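You operate a simulated robot arm through the tools that you are given. There is no shell and no other tool. Be economical: measure what you need, move in short steps, check, and stop when the job is done.

You run a simulated robot arm. Do the job below in one go: nothing can be reset, and whatever is moved stays where it is left.

Task
Level the silver plate by its dial, lock it and stand the cream cover sheet's inserts on it, fanned.
Fine: the red lock knob frees and locks the black knob; fan them on the rubber bar. Set down upright: what you pick out.

The check looks at the end state, three seconds after you hand in, the way a careful person would. Anything else that was tipped, shoved, dropped, spilled or broken makes it a failure. Lids that push on must go on centred and level and be pressed home; caps that screw on are set level and turned clockwise until they are tight. Flat cloth is picked up by pressing the open fingertips on it (5 to 10 N) and closing them slowly along it; thin cloth reads only 2 to 8 mm in the jaws.

Robot
A 6-joint arm with a two-finger parallel gripper, fixed in place. Base frame: the origin is at the foot of the arm, x ahead of it, y to its left, z up. Units: m, degrees, N and s.
With the tool pointing down near the work surface it reaches from about 0.26 to 0.68 m from the base axis. Its first joint turns from -66.0 to 66.0 degrees. Payload 2.9 kg.
The TCP is the grasp point between the finger pads, 0.03 m short of the fingertips. In the tool frame z runs along the fingers and y along their closing line. The gripper opens to 0.11 m. The fingers are 0.02 m wide and 0.01 m thick; the gripper's body (0.048 by 0.112 m) begins 0.055 m behind the TCP.
Orientation is told as [roll, pitch, yaw] about the base's x, y, z axes, in that order, counted from this pose: with the fingers straight down and closing along the base's y, the tool's x points along the base's -x, its y along +y and its z along -z.

Tools
- The arm moves only by the tool play_rows. Its argument "plan" is text: rows parted by semicolons, each of 7 numbers parted by spaces: the shift along the tool's x, y, z in m, then the turn, a rotation vector about the tool's x, y, z in degrees, then the closure, from 0 (fully open) to 1 (shut). In form: dx dy dz wx wy wz fingers; .... A call has 1 to 8 rows; each row is the pose to reach, as a shift and turn from the pose commanded when the call began, along the tool's axes at that moment. A row lasts 0.2 s, in which the tool goes at most 0.05 m and 8.6 degrees; a call with a longer step from one row to the next is refused whole, and so is a gripper value outside its range. Where a pose cannot be reached the arm comes as near as it can. A force on the tool above 50 N (or 10 N above the force at the start of the call, whichever is more), or a blocked arm, ends the call early, and 0.2 s more pass. Each finger travels about 0.108 m/s and halts on what it meets, pressing with about 26 N; the grip force reading is that of the motor and also rises with nothing between the fingers. The clock runs only during rows and for 0.2 s after the last one: add rows that repeat a pose to give the fingers time. It gives the time, the measured TCP pose, the force on the tool (base axes), the opening and the grip force at its end, in the units of the frame above (readings bear some noise), with the torque about the TCP (base axes, N m) and any sound that the robot's microphone picked up, and new pictures: "show" is both (left out), scene, wrist or none.
- Cameras (640 x 400 px; columns grow to the right, rows downward): "scene" is fixed at [0.0758, 0.4346, 1.3803]; the picture's right is [-0.77, -0.64, 0.00], its down [-0.38, 0.46, -0.80] and it looks along [0.51, -0.61, -0.60] (base axes); focal length 285 px, centre (320, 200). "wrist" rides on the gripper at [0.072, 0.017, -0.103] in the tool frame; the picture's right is [-0.23, 0.97, 0.00], its down [-0.76, -0.18, -0.62] and it looks along [-0.61, -0.14, 0.78] (tool axes); focal length 222 px, centre (320, 200). There is no depth. A picture from a camera that has moved, and an enlarged one, comes with that camera's place and axes in the base frame and with its lens.
- inspect(camera, box): a new picture of the part [left, top, right, bottom] of that camera's present view, enlarged. No time passes.
- hand_in(): hands the job in; it is judged then, once.

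Work in short steps. Places have to be worked out from the pictures, the camera data and where the tool is seen: move nearer, look again, correct. Check each grasp and each placing, and mend what went wrong. You have 120 turns and 200 pictures in all, those below and enlarged ones among them. Open the gripper and draw the arm clear of the work before you hand the job in, unless the task says otherwise; then end with one line.

The tools are called by a JSON object that holds its "fn" and its "kwargs". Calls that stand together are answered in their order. play_rows: Moves the arm, as the interface text tells. Its arguments: {"type":"object","properties":{"plan":{"type":"string"},"show":{"type":"string","enum":["both","scene","wrist","none"]}},"required":["plan"]} The other tools are called the same way: inspect (camera, box) takes an enlarged picture of a part of a camera's view; hand_in () hands the job in.

At the start:

```text
time_s: 0.0
ee_pos: [0.3499, 0.2026, 1.1966]
ee_rot: [0.0, 0.1, 0.0]
wrist_force: [-0.5, -0.1, 0.0]
ft_torque: [-0.02, -0.03, 0.02]
grip_width: 0.1101
grip_force: 0.0
```

scene: 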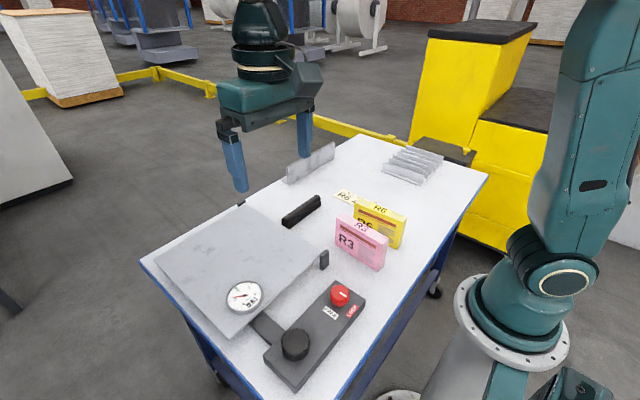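
wrist: 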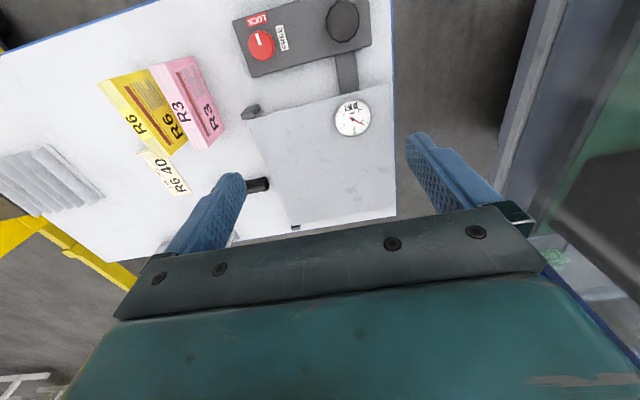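

I start by looking closely at the dial, the cards and the knobs.

{"fn": "inspect", "kwargs": {"camera": "scene", "box": [220, 260, 380, 380]}}

{"fn": "inspect", "kwargs": {"camera": "scene", "box": [270, 130, 450, 280]}}

{"fn": "inspect", "kwargs": {"camera": "wrist", "box": [80, 0, 400, 200]}}

```text
3.33 times, centred on (300, 320) of scene
camera zoom: at [0.0758, 0.4346, 1.3803], right [-0.77, -0.64, 0.0], down [-0.38, 0.46, -0.8], along [0.51, -0.61, -0.6], focal length 951 px, centre (387, -200)
```

zoom: 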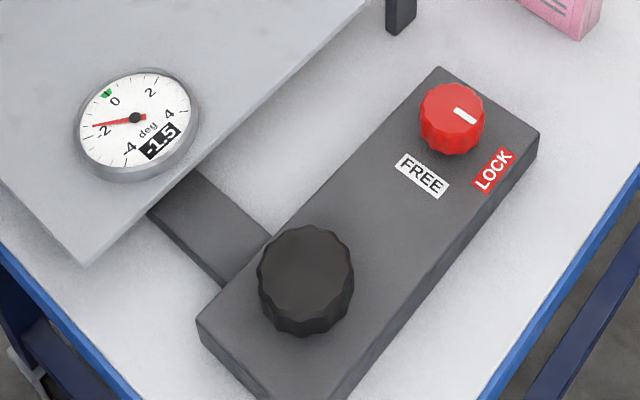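

```text
2.67 times, centred on (360, 205) of scene
camera zoom: at [0.0758, 0.4346, 1.3803], right [-0.77, -0.64, 0.0], down [-0.38, 0.46, -0.8], along [0.51, -0.61, -0.6], focal length 760 px, centre (213, 187)
```

zoom: 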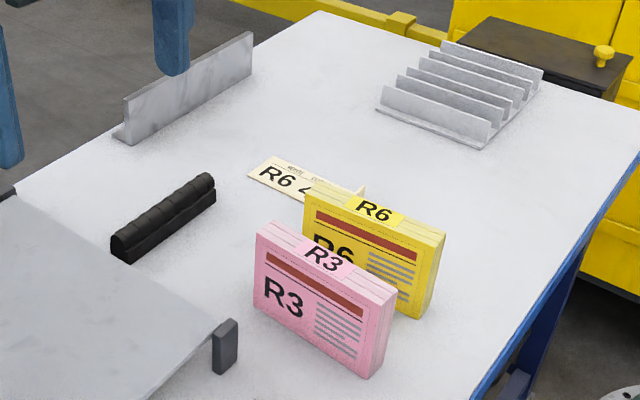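

```text
2.00 times, centred on (240, 100) of wrist
camera zoom: at [0.2771, 0.2188, 1.2994], right [0.23, 0.97, 0.0], down [0.76, -0.18, 0.62], along [0.61, -0.14, -0.78], focal length 444 px, centre (480, 400)
```

zoom: 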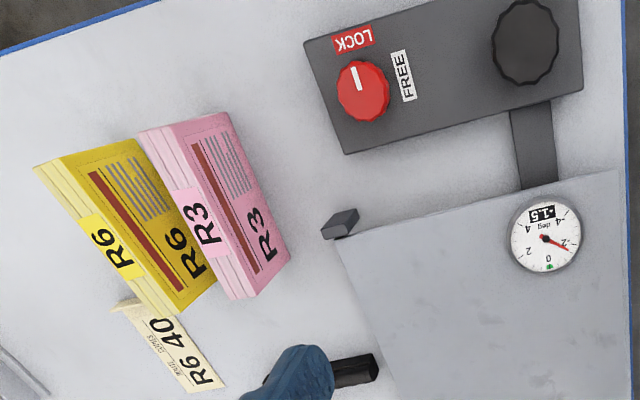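

The wrist and scene views together put the red knob at about (0.285, 0.116, 0.83), the black knob at (0.285, 0.258, 0.83), the dial at (0.452, 0.251, 0.82) and the top of the yellow R6 pack at (0.348, -0.16, 0.87). The red knob's mark is at LOCK. I move above it and look.

{"fn": "play_rows", "kwargs": {"plan": "0.0108 -0.0144 0.04 0 0 0 0;0.0217 -0.0289 0.08 0 0 0 0;0.0325 -0.0433 0.12 0 0 0 0;0.0433 -0.0577 0.16 0 0 0 0;0.0542 -0.0722 0.2 0 0 0 0;0.065 -0.0866 0.24 0 0 0 0;0.065 -0.0866 0.24 0 0 0 0.3"}}

```text
time_s: 1.6
ee_pos: [0.2843, 0.1153, 0.9575]
ee_rot: [0.0, 0.0, 0.0]
wrist_force: [0.3, -0.2, 0.2]
ft_torque: [-0.02, -0.01, -0.01]
grip_width: 0.0769
grip_force: 0.0
camera wrist: at [0.2121, 0.1327, 1.0604], right [0.23, 0.97, 0.0], down [0.76, -0.18, 0.62], along [0.61, -0.14, -0.78], focal length 222 px, centre (320, 200)
```

scene: 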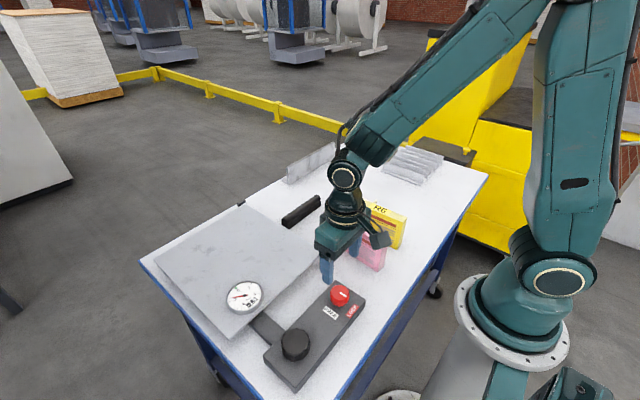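
wrist: 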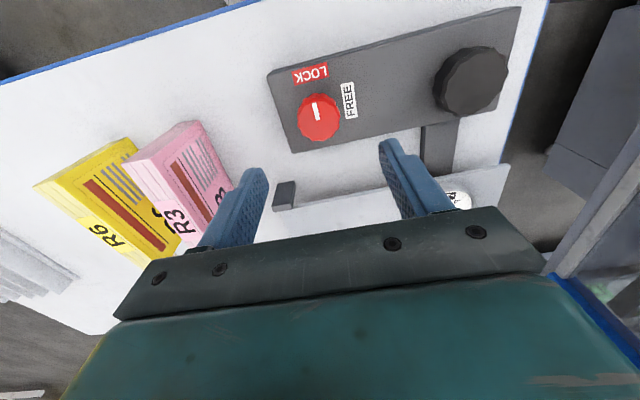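

The knob top sits below the TCP at z≈0.825, so I descend to TCP z≈0.838 with the fingers open around it.

{"fn": "play_rows", "kwargs": {"plan": "0 0 0.04 0 0 0 0.3;0 0 0.08 0 0 0 0.3;0 0 0.105 0 0 0 0.3;0 0 0.12 0 0 0 0.3"}}

{"fn": "inspect", "kwargs": {"camera": "scene", "box": [260, 240, 420, 340]}}

```text
time_s: 2.6
ee_pos: [0.2864, 0.1172, 0.8398]
ee_rot: [0.0, 0.0, 0.0]
wrist_force: [-3.4, -0.8, 11.9]
ft_torque: [-0.31, 0.15, -0.04]
grip_width: 0.0771
grip_force: 0.1
stopped in row 4: the force on the tool passed its limit at 76 N (the readings are from after the stop); the commanded pose is now the measured one
camera wrist: at [0.2129, 0.1335, 0.9437], right [0.23, 0.97, 0.0], down [0.76, -0.18, 0.62], along [0.61, -0.14, -0.78], focal length 222 px, centre (320, 200)
```

scene: 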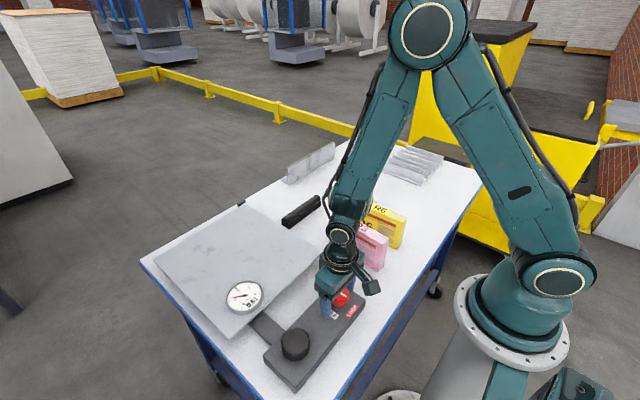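
wrist: 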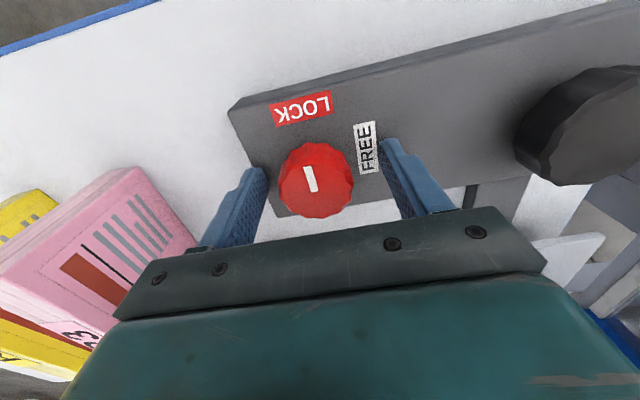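

```text
4.00 times, centred on (340, 290) of scene
camera zoom: at [0.0756, 0.4345, 1.3804], right [-0.77, -0.64, 0.0], down [-0.38, 0.46, -0.8], along [0.51, -0.61, -0.6], focal length 1141 px, centre (240, -160)
```

zoom: 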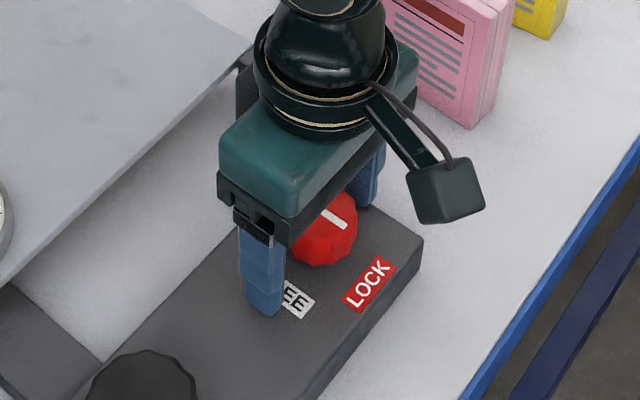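

The fingertips touched the box top, which is therefore at about z=0.808. I lift 3 mm and close on the knob.

{"fn": "play_rows", "kwargs": {"plan": "0 0 -0.003 0 0 0 0.3;0 0 -0.003 0 0 0 0.6;0 0 -0.003 0 0 0 0.8;0 0 -0.003 0 0 0 0.8", "show": "wrist"}}

```text
time_s: 3.6
ee_pos: [0.2864, 0.1156, 0.8418]
ee_rot: [-0.3, -0.2, -0.1]
wrist_force: [4.9, -21.0, -7.2]
ft_torque: [0.35, -0.17, 0.05]
grip_width: 0.0417
grip_force: 44.9
camera wrist: at [0.2132, 0.132, 0.9459], right [0.23, 0.97, 0.0], down [0.76, -0.18, 0.62], along [0.61, -0.15, -0.78], focal length 222 px, centre (320, 200)
```

wrist: 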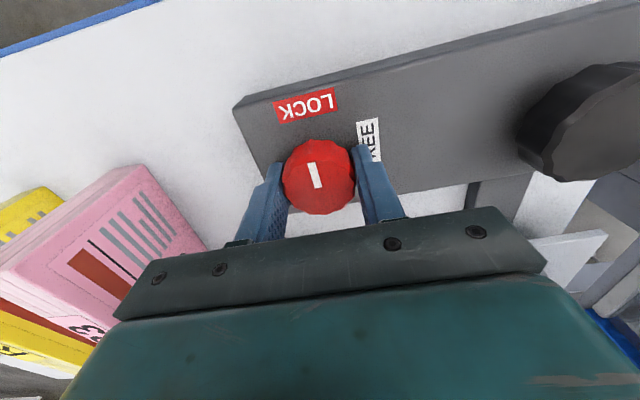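

The grip is firm at 42 mm, with a pull of about 20 N toward -y. I shift 2 mm that way and turn clockwise toward FREE.

{"fn": "play_rows", "kwargs": {"plan": "0 -0.002 0 0 0 8 0.8;0 -0.002 0 0 0 16 0.8;0 -0.002 0 0 0 24 0.8;0 -0.002 0 0 0 32 0.8;0 -0.002 0 0 0 40 0.8;0 -0.002 0 0 0 48 0.8;0 -0.002 0 0 0 54 0.8", "show": "wrist"}}

```text
time_s: 5.2
ee_pos: [0.2858, 0.1131, 0.843]
ee_rot: [-0.1, 0.0, -54.3]
wrist_force: [-3.8, -21.8, -0.3]
ft_torque: [0.8, 0.58, 0.03]
grip_width: 0.0414
grip_force: 44.4
camera wrist: at [0.2566, 0.1823, 0.946], right [0.92, 0.39, 0.0], down [0.3, -0.72, 0.62], along [0.24, -0.58, -0.78], focal length 222 px, centre (320, 200)
```

wrist: 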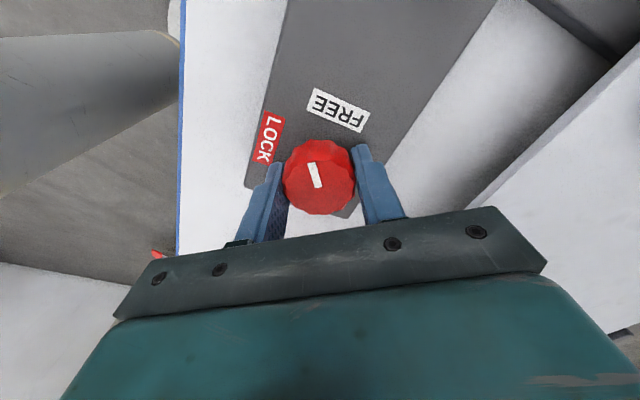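

The knob follows the grip with no slip, so I turn the rest of the way to 90°.

{"fn": "play_rows", "kwargs": {"plan": "0 0 0 0 0 8 0.8;0 0 0 0 0 16 0.8;0 0 0 0 0 24 0.8;0 0 0 0 0 32 0.8;0 0 0 0 0 36 0.8;0 0 0 0 0 36 0.8", "show": "wrist"}}

```text
time_s: 6.6
ee_pos: [0.2847, 0.1134, 0.8417]
ee_rot: [0.0, -0.2, -90.1]
wrist_force: [-12.1, -25.3, 4.7]
ft_torque: [0.58, -0.31, 0.17]
grip_width: 0.0417
grip_force: 44.9
camera wrist: at [0.3017, 0.186, 0.9459], right [0.97, -0.23, 0.0], down [-0.18, -0.76, 0.63], along [-0.14, -0.61, -0.78], focal length 222 px, centre (320, 200)
```

wrist: 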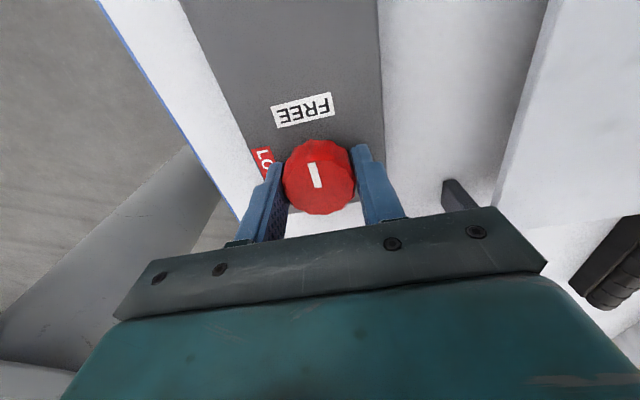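

The mark now points at FREE. I release, rise, and move over the black knob while turning back partway.

{"fn": "play_rows", "kwargs": {"plan": "0 0 0 0 0 0 0.3;0 0 0 0 0 0 0.2;0 0 -0.04 0 0 0 0.2;0 0 -0.07 0 0 -8 0.2;0.045 0 -0.08 0 0 -16 0.2;0.09 0 -0.08 0 0 -24 0.2;0.135 0 -0.08 0 0 -32 0.2;0.145 0 -0.08 0 0 -40 0.2", "show": "both"}}

{"fn": "inspect", "kwargs": {"camera": "scene", "box": [220, 270, 380, 370]}}

```text
time_s: 8.4
ee_pos: [0.2852, 0.2606, 0.9236]
ee_rot: [0.2, 0.0, -49.9]
wrist_force: [-0.6, 0.1, -0.1]
ft_torque: [-0.02, -0.02, -0.02]
grip_width: 0.0882
grip_force: 0.0
camera wrist: at [0.25, 0.3264, 1.026], right [0.89, 0.45, 0.0], down [0.35, -0.7, 0.62], along [0.28, -0.55, -0.78], focal length 222 px, centre (320, 200)
```

scene: 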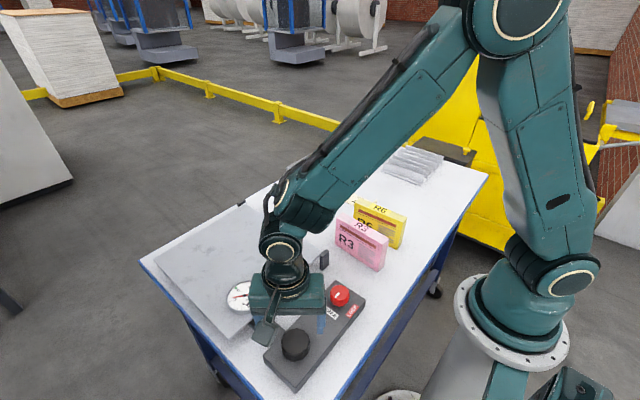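
wrist: 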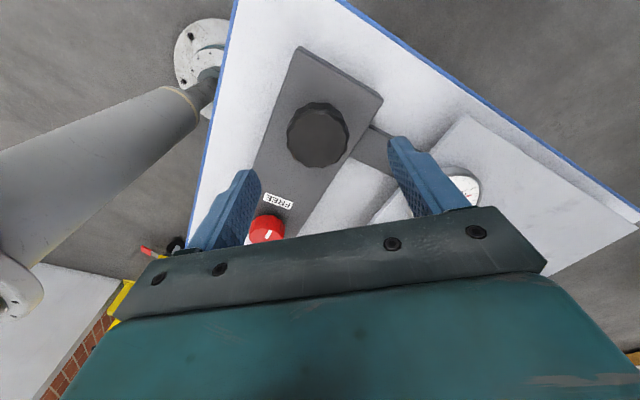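

```text
4.00 times, centred on (300, 320) of scene
camera zoom: at [0.0757, 0.4346, 1.3803], right [-0.77, -0.64, 0.0], down [-0.38, 0.46, -0.8], along [0.51, -0.61, -0.6], focal length 1141 px, centre (400, -280)
```

zoom: 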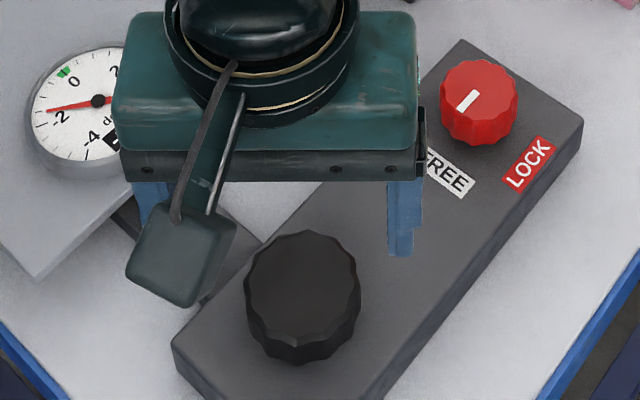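

The black knob lies under the TCP, with its top near z=0.845 and about 53 mm wide. I descend and grip it.

{"fn": "play_rows", "kwargs": {"plan": "0 0 0.04 0 0 0 0.2;0 0 0.07 0 0 0 0.2;0 0 0.078 0 0 0 0.2;0 0 0.078 0 0 0 0.4;0 0 0.078 0 0 0 0.7;0 0 0.078 0 0 0 0.7", "show": "wrist"}}

```text
time_s: 9.8
ee_pos: [0.2833, 0.2591, 0.844]
ee_rot: [-0.7, -0.1, -50.0]
wrist_force: [-21.3, -17.0, 5.2]
ft_torque: [0.24, -0.25, -0.11]
grip_width: 0.0539
grip_force: 45.2
camera wrist: at [0.2491, 0.3246, 0.9468], right [0.89, 0.45, -0.01], down [0.36, -0.69, 0.63], along [0.28, -0.56, -0.78], focal length 222 px, centre (320, 200)
```

wrist: 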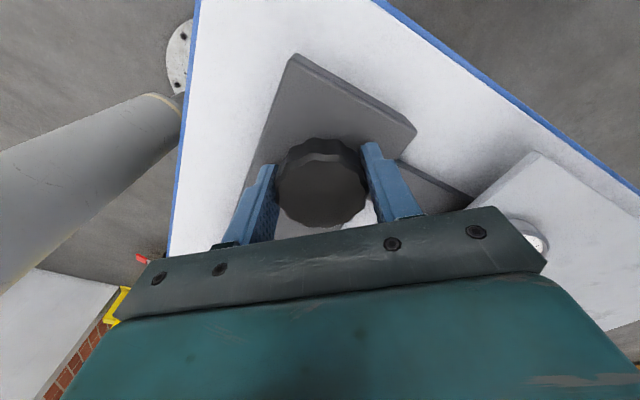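

The grip is firm at 54 mm. I centre it slightly and turn clockwise about 24° as a trial, watching the dial.

{"fn": "play_rows", "kwargs": {"plan": "0 -0.002 0 0 0 8 0.7;0 -0.002 0 0 0 16 0.7;0 -0.002 0 0 0 24 0.7;0 -0.002 0 0 0 24 0.7", "show": "none"}}

{"fn": "inspect", "kwargs": {"camera": "scene", "box": [205, 260, 325, 360]}}

```text
time_s: 10.8
ee_pos: [0.2834, 0.2585, 0.8439]
ee_rot: [-0.1, 0.0, -74.1]
wrist_force: [-8.3, -4.6, -33.1]
ft_torque: [0.21, -0.38, -0.08]
grip_width: 0.0539
grip_force: 44.8
```

```text
4.00 times, centred on (265, 310) of scene
camera zoom: at [0.0758, 0.4348, 1.3803], right [-0.77, -0.64, 0.0], down [-0.38, 0.46, -0.8], along [0.51, -0.61, -0.6], focal length 1141 px, centre (540, -240)
```

zoom: 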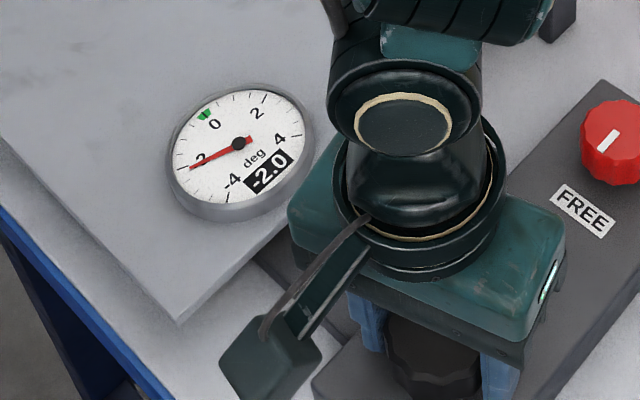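

Clockwise lowered it from -1.5 to -2.0 in 24°, so about 96° counter-clockwise is needed. I turn back 64° first.

{"fn": "play_rows", "kwargs": {"plan": "0 0 0 0 0 -8 0.7;0 0 0 0 0 -16 0.7;0 0 0 0 0 -24 0.7;0 0 0 0 0 -32 0.7;0 0 0 0 0 -40 0.7;0 0 0 0 0 -48 0.7;0 0 0 0 0 -56 0.7;0 0 0 0 0 -64 0.7", "show": "none"}}

{"fn": "inspect", "kwargs": {"camera": "scene", "box": [205, 260, 325, 360]}}

```text
time_s: 12.6
ee_pos: [0.2808, 0.2557, 0.8449]
ee_rot: [-0.5, 0.2, -9.9]
wrist_force: [-24.8, -14.8, -12.3]
ft_torque: [0.46, -0.71, -0.09]
grip_width: 0.0538
grip_force: 44.8
```

```text
4.00 times, centred on (265, 310) of scene
camera zoom: at [0.0753, 0.4344, 1.3805], right [-0.77, -0.64, 0.0], down [-0.38, 0.46, -0.8], along [0.51, -0.61, -0.6], focal length 1141 px, centre (540, -240)
```

zoom: 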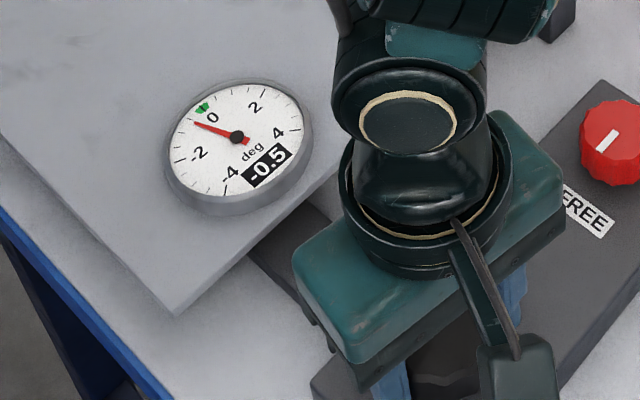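

It reads -0.5 now, so about 22° more.

{"fn": "play_rows", "kwargs": {"plan": "0 0 0 0 0 -7 0.7;0 0 0 0 0 -14 0.7;0 0 0 0 0 -20 0.7;0 0 0 0 0 -20 0.7", "show": "none"}}

{"fn": "inspect", "kwargs": {"camera": "scene", "box": [210, 270, 280, 320]}}

```text
time_s: 13.6
ee_pos: [0.2815, 0.254, 0.8448]
ee_rot: [-0.4, 0.5, 10.0]
wrist_force: [-18.5, -26.9, 1.9]
ft_torque: [0.1, -0.33, -0.07]
grip_width: 0.0536
grip_force: 45.1
```

```text
8.00 times, centred on (245, 295) of scene
camera zoom: at [0.0753, 0.434, 1.3806], right [-0.77, -0.64, 0.0], down [-0.38, 0.46, -0.8], along [0.51, -0.61, -0.6], focal length 2282 px, centre (920, -560)
```

zoom: 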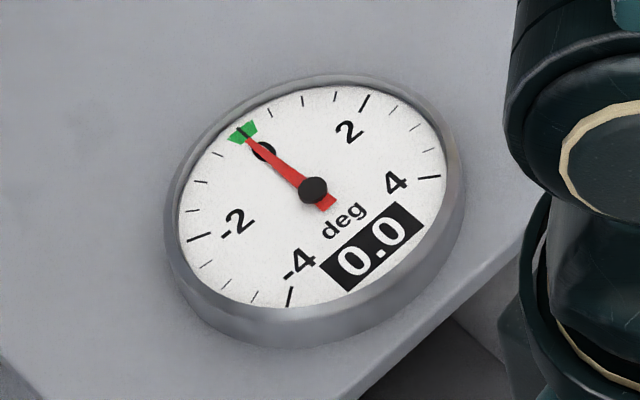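

It reads 0.0. I release the black knob gently, rise and go back to the red knob with a yaw that leaves room to turn.

{"fn": "play_rows", "kwargs": {"plan": "0 0 0 0 0 0 0.4;0 0 0 0 0 0 0.2;0 0 -0.04 0 0 8 0.2;0.002 -0.01 -0.075 0 0 16 0.2;0.008 -0.052 -0.08 0 0 24 0.2;0.014 -0.095 -0.08 0 0 32 0.2;0.021 -0.139 -0.08 0 0 40 0.25;0.021 -0.139 -0.08 0 0 48 0.25", "show": "wrist"}}

{"fn": "inspect", "kwargs": {"camera": "scene", "box": [210, 270, 280, 320]}}

```text
time_s: 15.4
ee_pos: [0.2874, 0.1191, 0.926]
ee_rot: [0.0, 0.0, -38.1]
wrist_force: [0.5, 0.1, -0.7]
ft_torque: [0.0, 0.02, -0.02]
grip_width: 0.0824
grip_force: 0.0
camera wrist: at [0.2398, 0.1768, 1.0292], right [0.78, 0.63, 0.0], down [0.49, -0.61, 0.62], along [0.39, -0.49, -0.78], focal length 222 px, centre (320, 200)
```

wrist: 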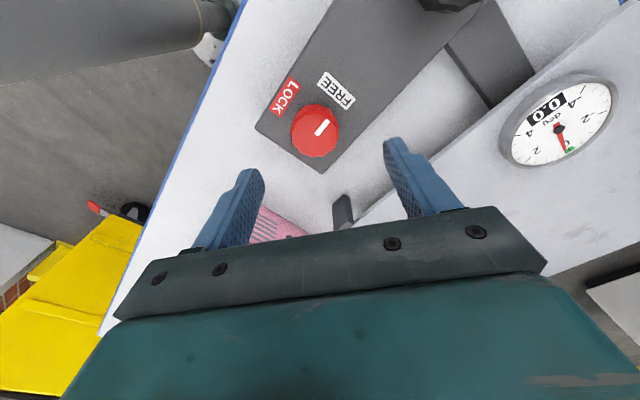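

```text
8.00 times, centred on (245, 295) of scene
camera zoom: at [0.0758, 0.4346, 1.3803], right [-0.77, -0.64, 0.0], down [-0.38, 0.46, -0.8], along [0.51, -0.61, -0.6], focal length 2282 px, centre (920, -560)
```

zoom: 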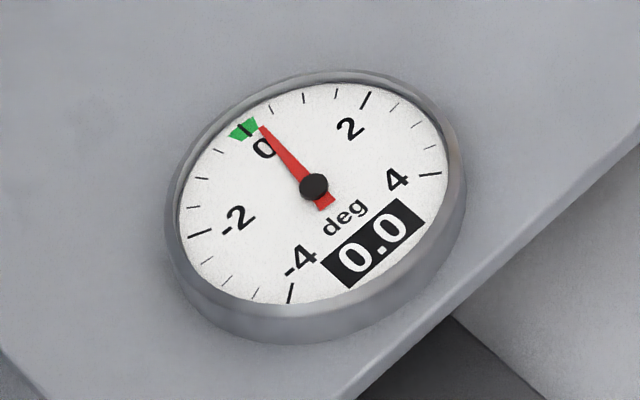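

The needle has drifted right of the green band although the digits read 0.0. I wait a moment and look again.

{"fn": "play_rows", "kwargs": {"plan": "0 0 0 0 0 0 0.25;0 0 0 0 0 0 0.25;0 0 0 0 0 0 0.25", "show": "none"}}

{"fn": "inspect", "kwargs": {"camera": "scene", "box": [210, 270, 280, 320]}}

```text
time_s: 16.2
ee_pos: [0.2866, 0.1206, 0.9252]
ee_rot: [0.1, 0.0, -38.0]
wrist_force: [0.2, 0.5, -0.7]
ft_torque: [-0.01, -0.03, 0.02]
grip_width: 0.0825
grip_force: 0.0
```

```text
8.00 times, centred on (245, 295) of scene
camera zoom: at [0.0758, 0.4346, 1.3803], right [-0.77, -0.64, 0.0], down [-0.38, 0.46, -0.8], along [0.51, -0.61, -0.6], focal length 2282 px, centre (920, -560)
```

zoom: 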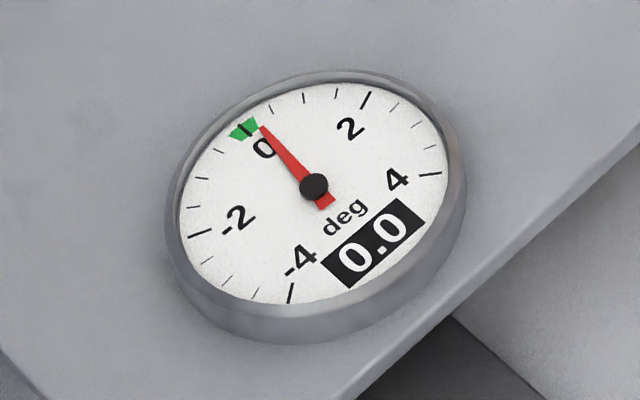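

The digits appear to round to 0.5, so the needle is what counts. It now reads about +0.25, which means the release shifted the plate slightly. I go back to the black knob for a small clockwise correction.

{"fn": "play_rows", "kwargs": {"plan": "0.029 0.035 0 0 0 0 0.2;0.058 0.07 0 0 0 0 0.2;0.0873 0.1044 0 0 0 0 0.2;0.0873 0.1044 0.04 0 0 0 0.2;0.0873 0.1044 0.074 0 0 0 0.2;0.0873 0.1044 0.08 0 0 0 0.2;0.0873 0.1044 0.08 0 0 0 0.44;0.0873 0.1044 0.08 0 0 0 0.52", "show": "wrist"}}

{"fn": "inspect", "kwargs": {"camera": "scene", "box": [210, 270, 280, 320]}}

```text
time_s: 18.0
ee_pos: [0.2851, 0.2554, 0.8457]
ee_rot: [0.1, 0.0, -38.0]
wrist_force: [2.6, 3.7, -6.9]
ft_torque: [0.11, -0.15, -0.03]
grip_width: 0.0537
grip_force: 44.8
camera wrist: at [0.2365, 0.313, 0.949], right [0.78, 0.63, 0.0], down [0.49, -0.61, 0.62], along [0.39, -0.48, -0.78], focal length 222 px, centre (320, 200)
```

wrist: 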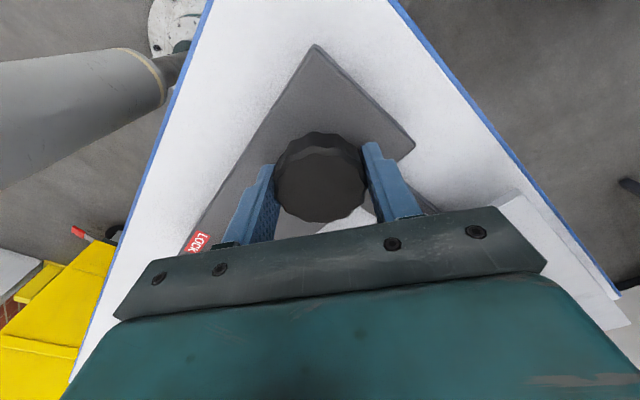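

```text
8.00 times, centred on (245, 295) of scene
camera zoom: at [0.0759, 0.4347, 1.3803], right [-0.77, -0.64, 0.0], down [-0.38, 0.46, -0.8], along [0.51, -0.61, -0.6], focal length 2282 px, centre (920, -560)
```

zoom: 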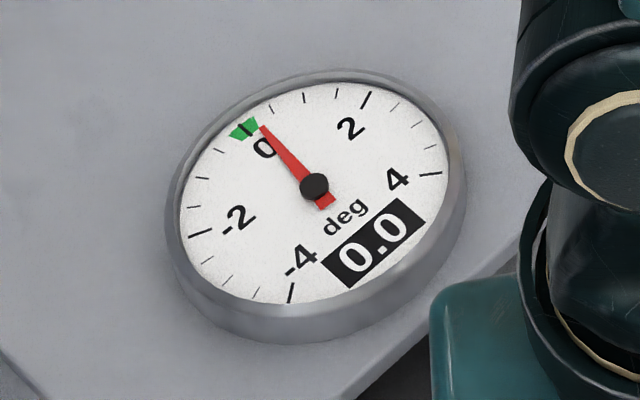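

Now well centred with little force, and the needle is still at +0.25. I turn 11° clockwise.

{"fn": "play_rows", "kwargs": {"plan": "0 0 0 0 0 6 0.52;0 0 0 0 0 11 0.52;0 0 0 0 0 11 0.52;0 0 0 0 0 11 0.52", "show": "none"}}

{"fn": "inspect", "kwargs": {"camera": "scene", "box": [210, 270, 280, 320]}}

```text
time_s: 19.0
ee_pos: [0.2838, 0.2548, 0.8454]
ee_rot: [0.1, 0.0, -49.0]
wrist_force: [4.1, 3.3, 1.8]
ft_torque: [0.04, -0.03, 0.01]
grip_width: 0.0556
grip_force: 3.0
```

```text
8.00 times, centred on (245, 295) of scene
camera zoom: at [0.0758, 0.4347, 1.3803], right [-0.77, -0.64, 0.0], down [-0.38, 0.46, -0.8], along [0.51, -0.61, -0.6], focal length 2282 px, centre (920, -560)
```

zoom: 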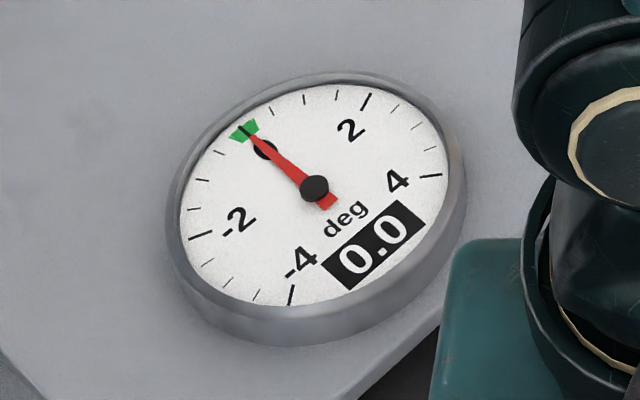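

The needle is at 0. I release slowly and check before leaving.

{"fn": "play_rows", "kwargs": {"plan": "0 0 0 0 0 0 0.47;0 0 0 0 0 0 0.4;0 0 0 0 0 0 0.25;0 0 -0.04 0 0 0 0.25;0 0 -0.08 0 0 0 0.25", "show": "none"}}

{"fn": "inspect", "kwargs": {"camera": "scene", "box": [210, 270, 280, 320]}}

```text
time_s: 20.2
ee_pos: [0.2833, 0.255, 0.9248]
ee_rot: [0.0, 0.0, -49.0]
wrist_force: [0.3, 0.0, 0.4]
ft_torque: [-0.01, -0.04, 0.01]
grip_width: 0.0828
grip_force: 0.1
```

```text
8.00 times, centred on (245, 295) of scene
camera zoom: at [0.0758, 0.4346, 1.3803], right [-0.77, -0.64, 0.0], down [-0.38, 0.46, -0.8], along [0.51, -0.61, -0.6], focal length 2282 px, centre (920, -560)
```

zoom: 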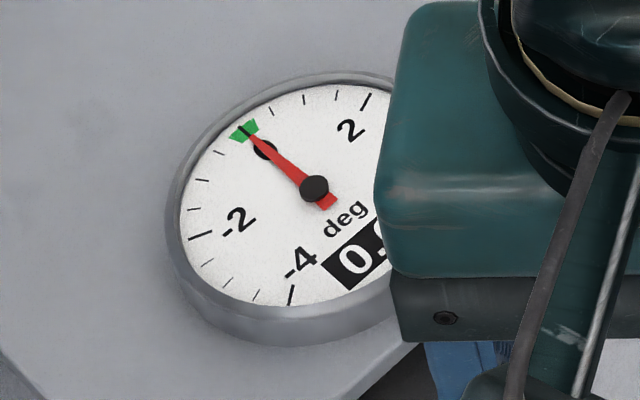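

The needle stays at 0 after release. I go to the red knob and grip it for locking.

{"fn": "play_rows", "kwargs": {"plan": "-0.036 -0.0305 0 0 0 0 0.25;-0.072 -0.061 0 0 0 0 0.25;-0.108 -0.0915 0 0 0 0 0.25;-0.108 -0.0915 0.04 0 0 0 0.25;-0.108 -0.0915 0.075 0 0 0 0.25;-0.108 -0.0915 0.082 0 0 0 0.25;-0.108 -0.0915 0.082 0 0 0 0.55;-0.108 -0.0915 0.082 0 0 0 0.7", "show": "wrist"}}

```text
time_s: 22.0
ee_pos: [0.2863, 0.1137, 0.8418]
ee_rot: [0.0, 0.0, -49.0]
wrist_force: [-0.7, -1.9, -7.1]
ft_torque: [0.06, -0.45, 0.02]
grip_width: 0.0417
grip_force: 44.9
camera wrist: at [0.2511, 0.1785, 0.9459], right [0.88, 0.47, 0.0], down [0.37, -0.69, 0.62], along [0.29, -0.55, -0.78], focal length 222 px, centre (320, 200)
```

wrist: 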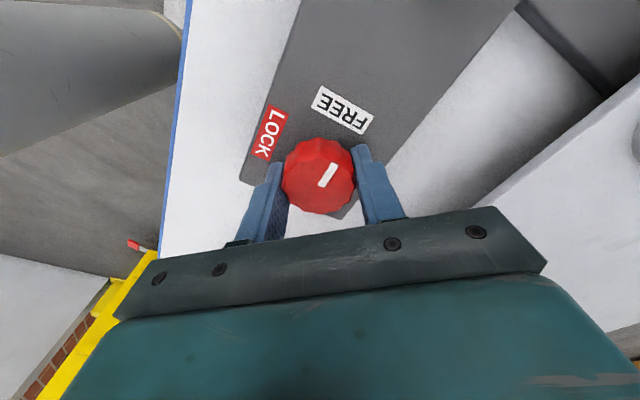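

Gripped and centred. I turn counter-clockwise toward LOCK.

{"fn": "play_rows", "kwargs": {"plan": "0 0 0 0 0 -8 0.7;0 0 0 0 0 -16 0.7;0 0 0 0 0 -24 0.7;0 0 0 0 0 -32 0.7;0 0 0 0 0 -40 0.7;0 0 0 0 0 -48 0.7;0 0 0 0 0 -56 0.7;0 0 0 0 0 -64 0.7", "show": "none"}}

{"fn": "play_rows", "kwargs": {"plan": "0 0 0 0 0 -8 0.7;0 0 0 0 0 -16 0.7;0 0 0 0 0 -24 0.7;0 0 0 0 0 -27 0.7;0 0 0 0 0 -27 0.7", "show": "wrist"}}

```text
time_s: 23.8
ee_pos: [0.2882, 0.1156, 0.8434]
ee_rot: [0.3, -0.4, 15.3]
wrist_force: [12.7, 24.4, -11.3]
ft_torque: [-0.37, 0.52, -0.05]
grip_width: 0.0417
grip_force: 45.1
```

```text
time_s: 25.0
ee_pos: [0.2852, 0.1162, 0.8422]
ee_rot: [0.2, -0.5, 42.1]
wrist_force: [0.8, 29.0, 23.3]
ft_torque: [-0.07, -0.35, 0.02]
grip_width: 0.0417
grip_force: 44.9
camera wrist: at [0.2203, 0.0782, 0.9459], right [-0.49, 0.87, 0.01], down [0.68, 0.37, 0.63], along [0.55, 0.31, -0.78], focal length 222 px, centre (320, 200)
```

wrist: 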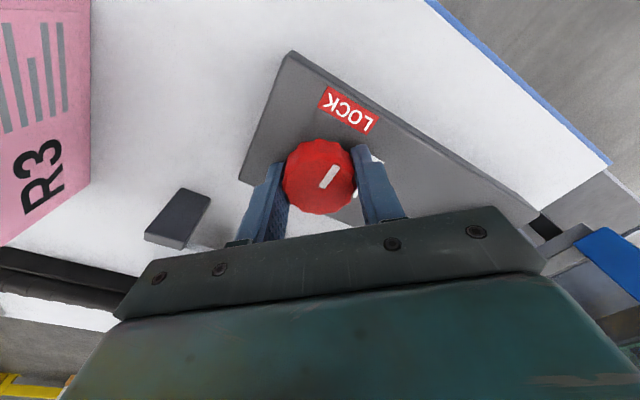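

The mark points to LOCK. I release, rise and turn back for an overview.

{"fn": "play_rows", "kwargs": {"plan": "0 0 0 0 0 0 0.5;0 0 0 0 0 0 0.3;0 0 -0.04 0 0 0 0.2;0 0 -0.08 0 0 8 0.1;0 0 -0.12 0 0 16 0.1;0 0 -0.16 0 0 24 0;0 0 -0.20 0 0 32 0;0 0 -0.22 0 0 40 0", "show": "both"}}

{"fn": "inspect", "kwargs": {"camera": "scene", "box": [210, 260, 370, 360]}}

```text
time_s: 26.8
ee_pos: [0.2864, 0.1122, 1.0631]
ee_rot: [0.0, -0.1, 1.9]
wrist_force: [-0.1, 0.2, -0.2]
ft_torque: [-0.01, 0.01, 0.0]
grip_width: 0.11
grip_force: 0.1
camera wrist: at [0.2128, 0.1262, 1.1655], right [0.2, 0.98, 0.0], down [0.77, -0.15, 0.62], along [0.61, -0.12, -0.78], focal length 222 px, centre (320, 200)
```

scene: 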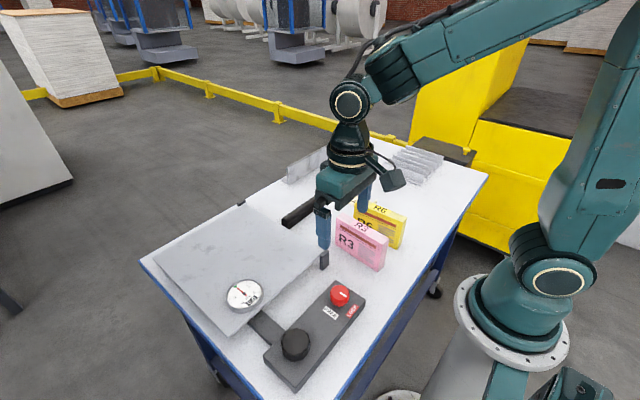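
wrist: 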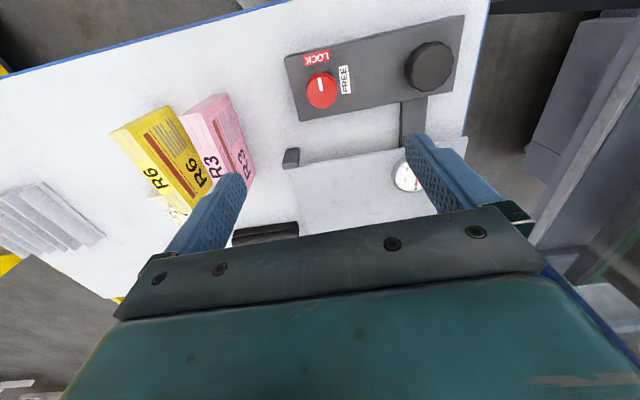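

```text
4.00 times, centred on (290, 310) of scene
camera zoom: at [0.0758, 0.4346, 1.3803], right [-0.77, -0.64, 0.0], down [-0.38, 0.46, -0.8], along [0.51, -0.61, -0.6], focal length 1141 px, centre (440, -240)
```

zoom: 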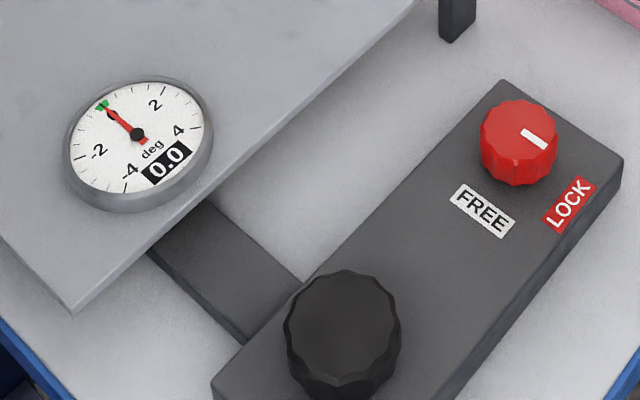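

The plate is level and locked. Next I move over the packs to read the cream cover sheet.

{"fn": "play_rows", "kwargs": {"plan": "-0.01 -0.045 0 0 0 0 0;-0.02 -0.09 0 0 0 0 0;-0.03 -0.135 0 0 0 0 0;-0.04 -0.18 0 0 0 0 0;-0.05 -0.225 0 0 0 0 0;-0.05 -0.27 0 0 0 2 0;-0.05 -0.28 0 0 0 2 0", "show": "wrist"}}

{"fn": "inspect", "kwargs": {"camera": "scene", "box": [320, 180, 400, 230]}}

```text
time_s: 28.4
ee_pos: [0.3452, -0.1634, 1.0609]
ee_rot: [0.0, -0.1, 0.0]
wrist_force: [0.3, -0.6, -0.9]
ft_torque: [0.01, -0.02, 0.0]
grip_width: 0.11
grip_force: 0.0
camera wrist: at [0.2725, -0.1481, 1.1643], right [0.23, 0.97, 0.0], down [0.76, -0.18, 0.62], along [0.61, -0.14, -0.78], focal length 222 px, centre (320, 200)
```

wrist: 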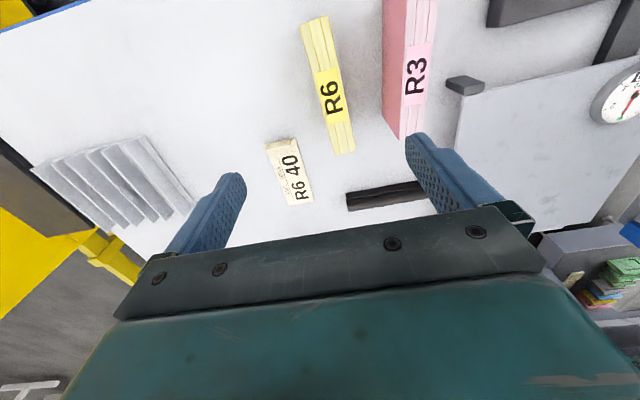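

```text
8.00 times, centred on (360, 205) of scene
camera zoom: at [0.0758, 0.4346, 1.3803], right [-0.77, -0.64, 0.0], down [-0.38, 0.46, -0.8], along [0.51, -0.61, -0.6], focal length 2282 px, centre (0, 160)
```

zoom: 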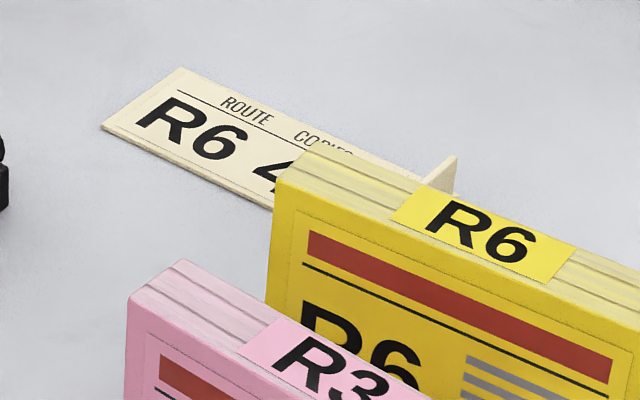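

The cover sheet says ROUTE R6, COPIES 40, so the yellow R6 pack is the one to move. I zoom in on the pack, the bar and the plate to measure them.

{"fn": "inspect", "kwargs": {"camera": "wrist", "box": [250, 0, 450, 220]}}

{"fn": "inspect", "kwargs": {"camera": "scene", "box": [270, 140, 370, 240]}}

```text
1.82 times, centred on (350, 110) of wrist
camera zoom: at [0.2725, -0.1481, 1.1643], right [0.23, 0.97, 0.0], down [0.76, -0.18, 0.62], along [0.61, -0.14, -0.78], focal length 404 px, centre (266, 364)
```

zoom: 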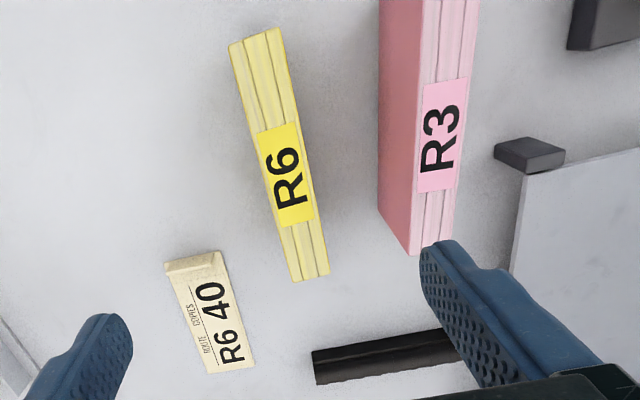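

```text
4.00 times, centred on (320, 190) of scene
camera zoom: at [0.0758, 0.4346, 1.3803], right [-0.77, -0.64, 0.0], down [-0.38, 0.46, -0.8], along [0.51, -0.61, -0.6], focal length 1141 px, centre (320, 240)
```

zoom: 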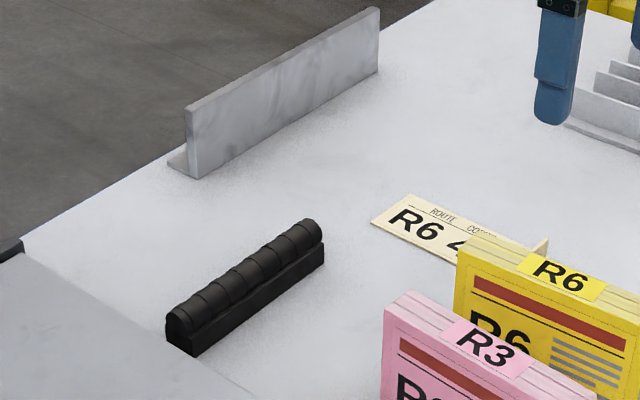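

The yellow pack's top centre is at about (0.346, -0.149), its long axis near x and its thickness about 33 mm. The ribbed bar runs along y at x≈0.584, from y -0.16 to 0.0. I go down above the pack.

{"fn": "play_rows", "kwargs": {"plan": "0 0.007 0.045 0 0 -2 0.36;-0.001 0.014 0.09 0 0 -2 0.36;-0.001 0.014 0.12 0 0 -2 0.36;-0.001 0.014 0.12 0 0 -2 0.36"}}

{"fn": "inspect", "kwargs": {"camera": "wrist", "box": [200, 0, 440, 220]}}

```text
time_s: 29.4
ee_pos: [0.3465, -0.1509, 0.9429]
ee_rot: [0.0, -0.2, 2.0]
wrist_force: [0.6, -1.0, -1.0]
ft_torque: [0.0, 0.04, -0.02]
grip_width: 0.0705
grip_force: 0.1
camera wrist: at [0.2729, -0.1372, 1.0457], right [0.19, 0.98, 0.0], down [0.77, -0.15, 0.62], along [0.61, -0.12, -0.78], focal length 222 px, centre (320, 200)
```

scene: 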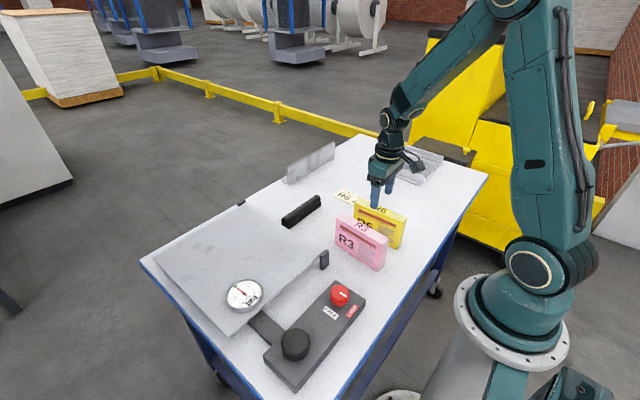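
wrist: 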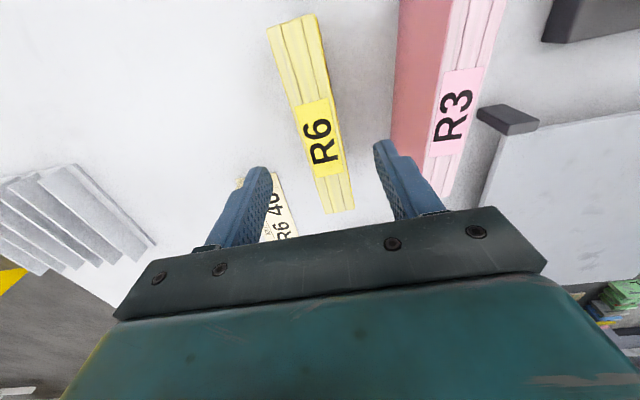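

```text
1.82 times, centred on (320, 110) of wrist
camera zoom: at [0.2729, -0.1372, 1.0457], right [0.19, 0.98, 0.0], down [0.77, -0.15, 0.62], along [0.61, -0.12, -0.78], focal length 404 px, centre (320, 364)
```

zoom: 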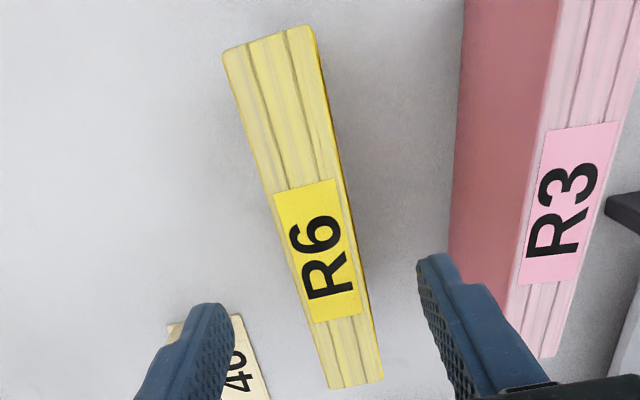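

Well aligned, needing about 1° more yaw. I descend to TCP z≈0.857 and close on the pack.

{"fn": "play_rows", "kwargs": {"plan": "0 0 0.04 0 0 -1 0.36;0 0 0.075 0 0 -1 0.36;0 0 0.086 0 0 -1 0.36;0 0 0.086 0 0 -1 0.5;0 0 0.086 0 0 -1 0.65;0 0 0.086 0 0 -1 0.8;0 0 0.086 0 0 -1 0.8"}}

{"fn": "inspect", "kwargs": {"camera": "scene", "box": [320, 160, 440, 280]}}

```text
time_s: 31.0
ee_pos: [0.3484, -0.1523, 0.8563]
ee_rot: [0.0, -0.1, 3.0]
wrist_force: [0.7, 1.0, -0.6]
ft_torque: [0.08, -0.11, 0.03]
grip_width: 0.0302
grip_force: 25.8
camera wrist: at [0.2734, -0.1395, 0.9602], right [0.18, 0.98, 0.0], down [0.77, -0.14, 0.62], along [0.61, -0.11, -0.78], focal length 222 px, centre (320, 200)
```

scene: 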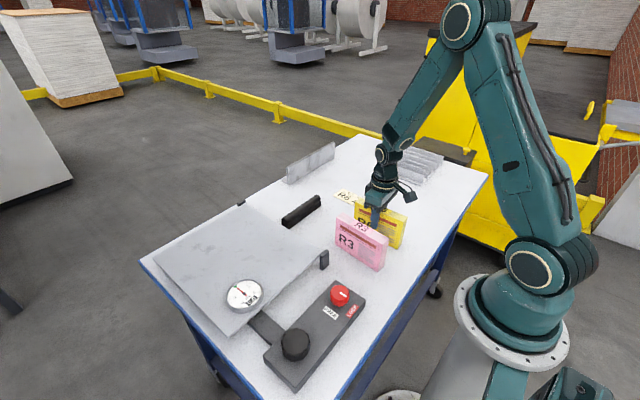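
wrist: 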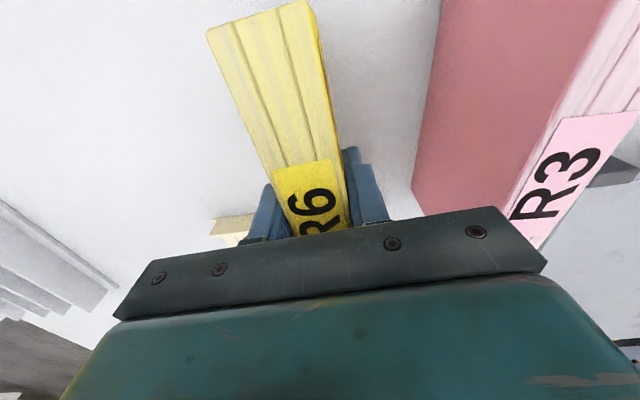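

```text
3.33 times, centred on (380, 220) of scene
camera zoom: at [0.0758, 0.4346, 1.3803], right [-0.77, -0.64, 0.0], down [-0.38, 0.46, -0.8], along [0.51, -0.61, -0.6], focal length 951 px, centre (120, 133)
```

zoom: 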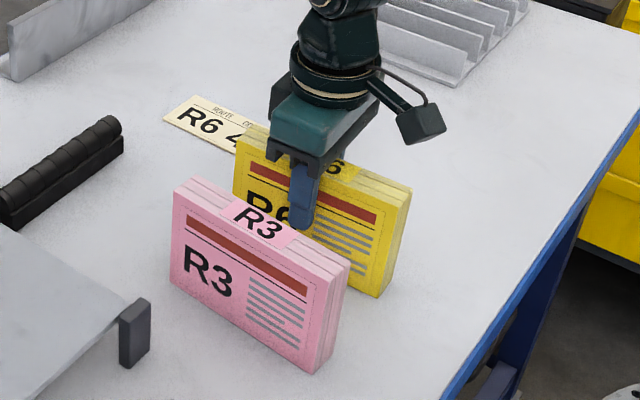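

Gripped at 30 mm. I lift straight up 0.1 m and check the hold.

{"fn": "play_rows", "kwargs": {"plan": "0 0 -0.015 0 0 0 0.8;0 0 -0.04 0 0 0 0.8;0 0 -0.07 0 0 0 0.8;0 0 -0.1 0 0 0 0.8", "show": "scene"}}

{"fn": "inspect", "kwargs": {"camera": "scene", "box": [300, 140, 460, 280]}}

```text
time_s: 32.0
ee_pos: [0.3459, -0.1524, 0.9602]
ee_rot: [0.0, 0.0, 3.1]
wrist_force: [-0.4, 0.0, -3.4]
ft_torque: [0.0, -0.06, 0.03]
grip_width: 0.0299
grip_force: 26.3
```

scene: 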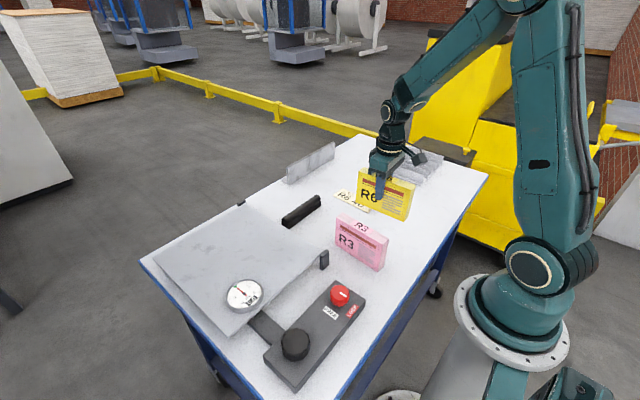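

```text
2.86 times, centred on (380, 210) of scene
camera zoom: at [0.0758, 0.4346, 1.3803], right [-0.77, -0.64, 0.0], down [-0.38, 0.46, -0.8], along [0.51, -0.61, -0.6], focal length 815 px, centre (149, 171)
```

zoom: 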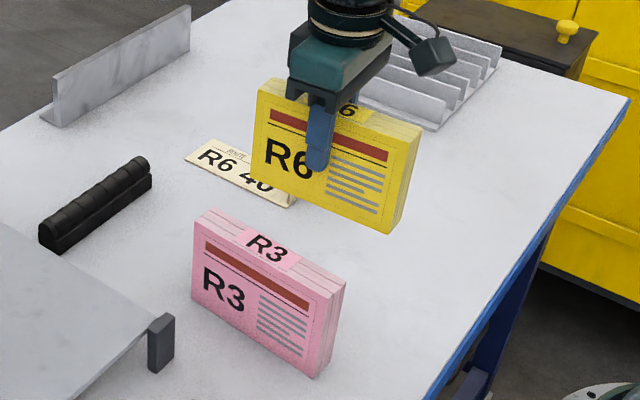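

The pack is held level at 3.4 N. I carry it over the -y end of the bar.

{"fn": "play_rows", "kwargs": {"plan": "-0.035 0.001 0 0 0 0 0.8;-0.075 0.002 0 0 0 0 0.8;-0.115 0.004 0 0 0 0 0.8;-0.155 0.006 0 0 0 0 0.8;-0.195 0.008 0 0 0 0 0.8;-0.23 0.01 0 0 0 0 0.8;-0.23 0.01 0 0 0 0 0.8"}}

{"fn": "inspect", "kwargs": {"camera": "scene", "box": [240, 120, 400, 260]}}

```text
time_s: 33.6
ee_pos: [0.5754, -0.1276, 0.959]
ee_rot: [0.0, 0.1, 3.0]
wrist_force: [0.0, -0.6, -3.1]
ft_torque: [-0.01, -0.02, 0.03]
grip_width: 0.0299
grip_force: 26.3
camera wrist: at [0.5023, -0.1155, 1.0623], right [0.18, 0.98, 0.0], down [0.77, -0.14, 0.62], along [0.61, -0.11, -0.78], focal length 222 px, centre (320, 200)
```

scene: 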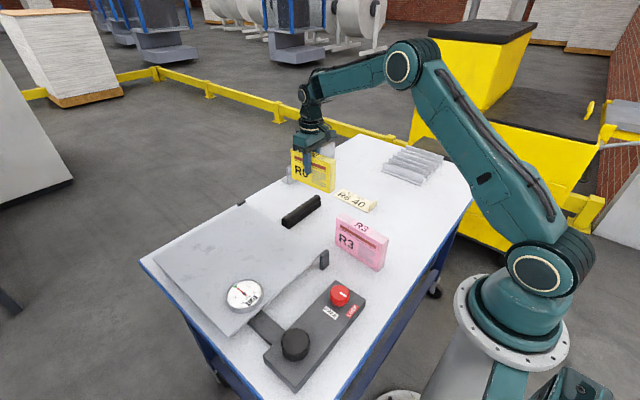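
wrist: 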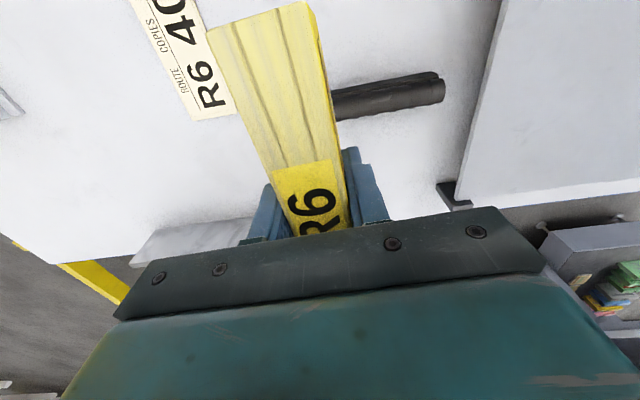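

```text
2.86 times, centred on (320, 190) of scene
camera zoom: at [0.0758, 0.4346, 1.3803], right [-0.77, -0.64, 0.0], down [-0.38, 0.46, -0.8], along [0.51, -0.61, -0.6], focal length 815 px, centre (320, 229)
```

zoom: 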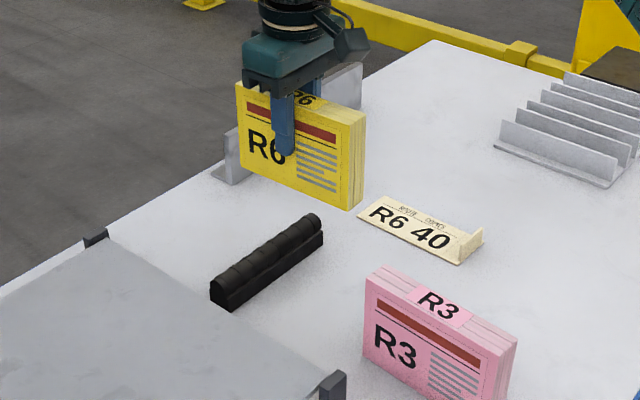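

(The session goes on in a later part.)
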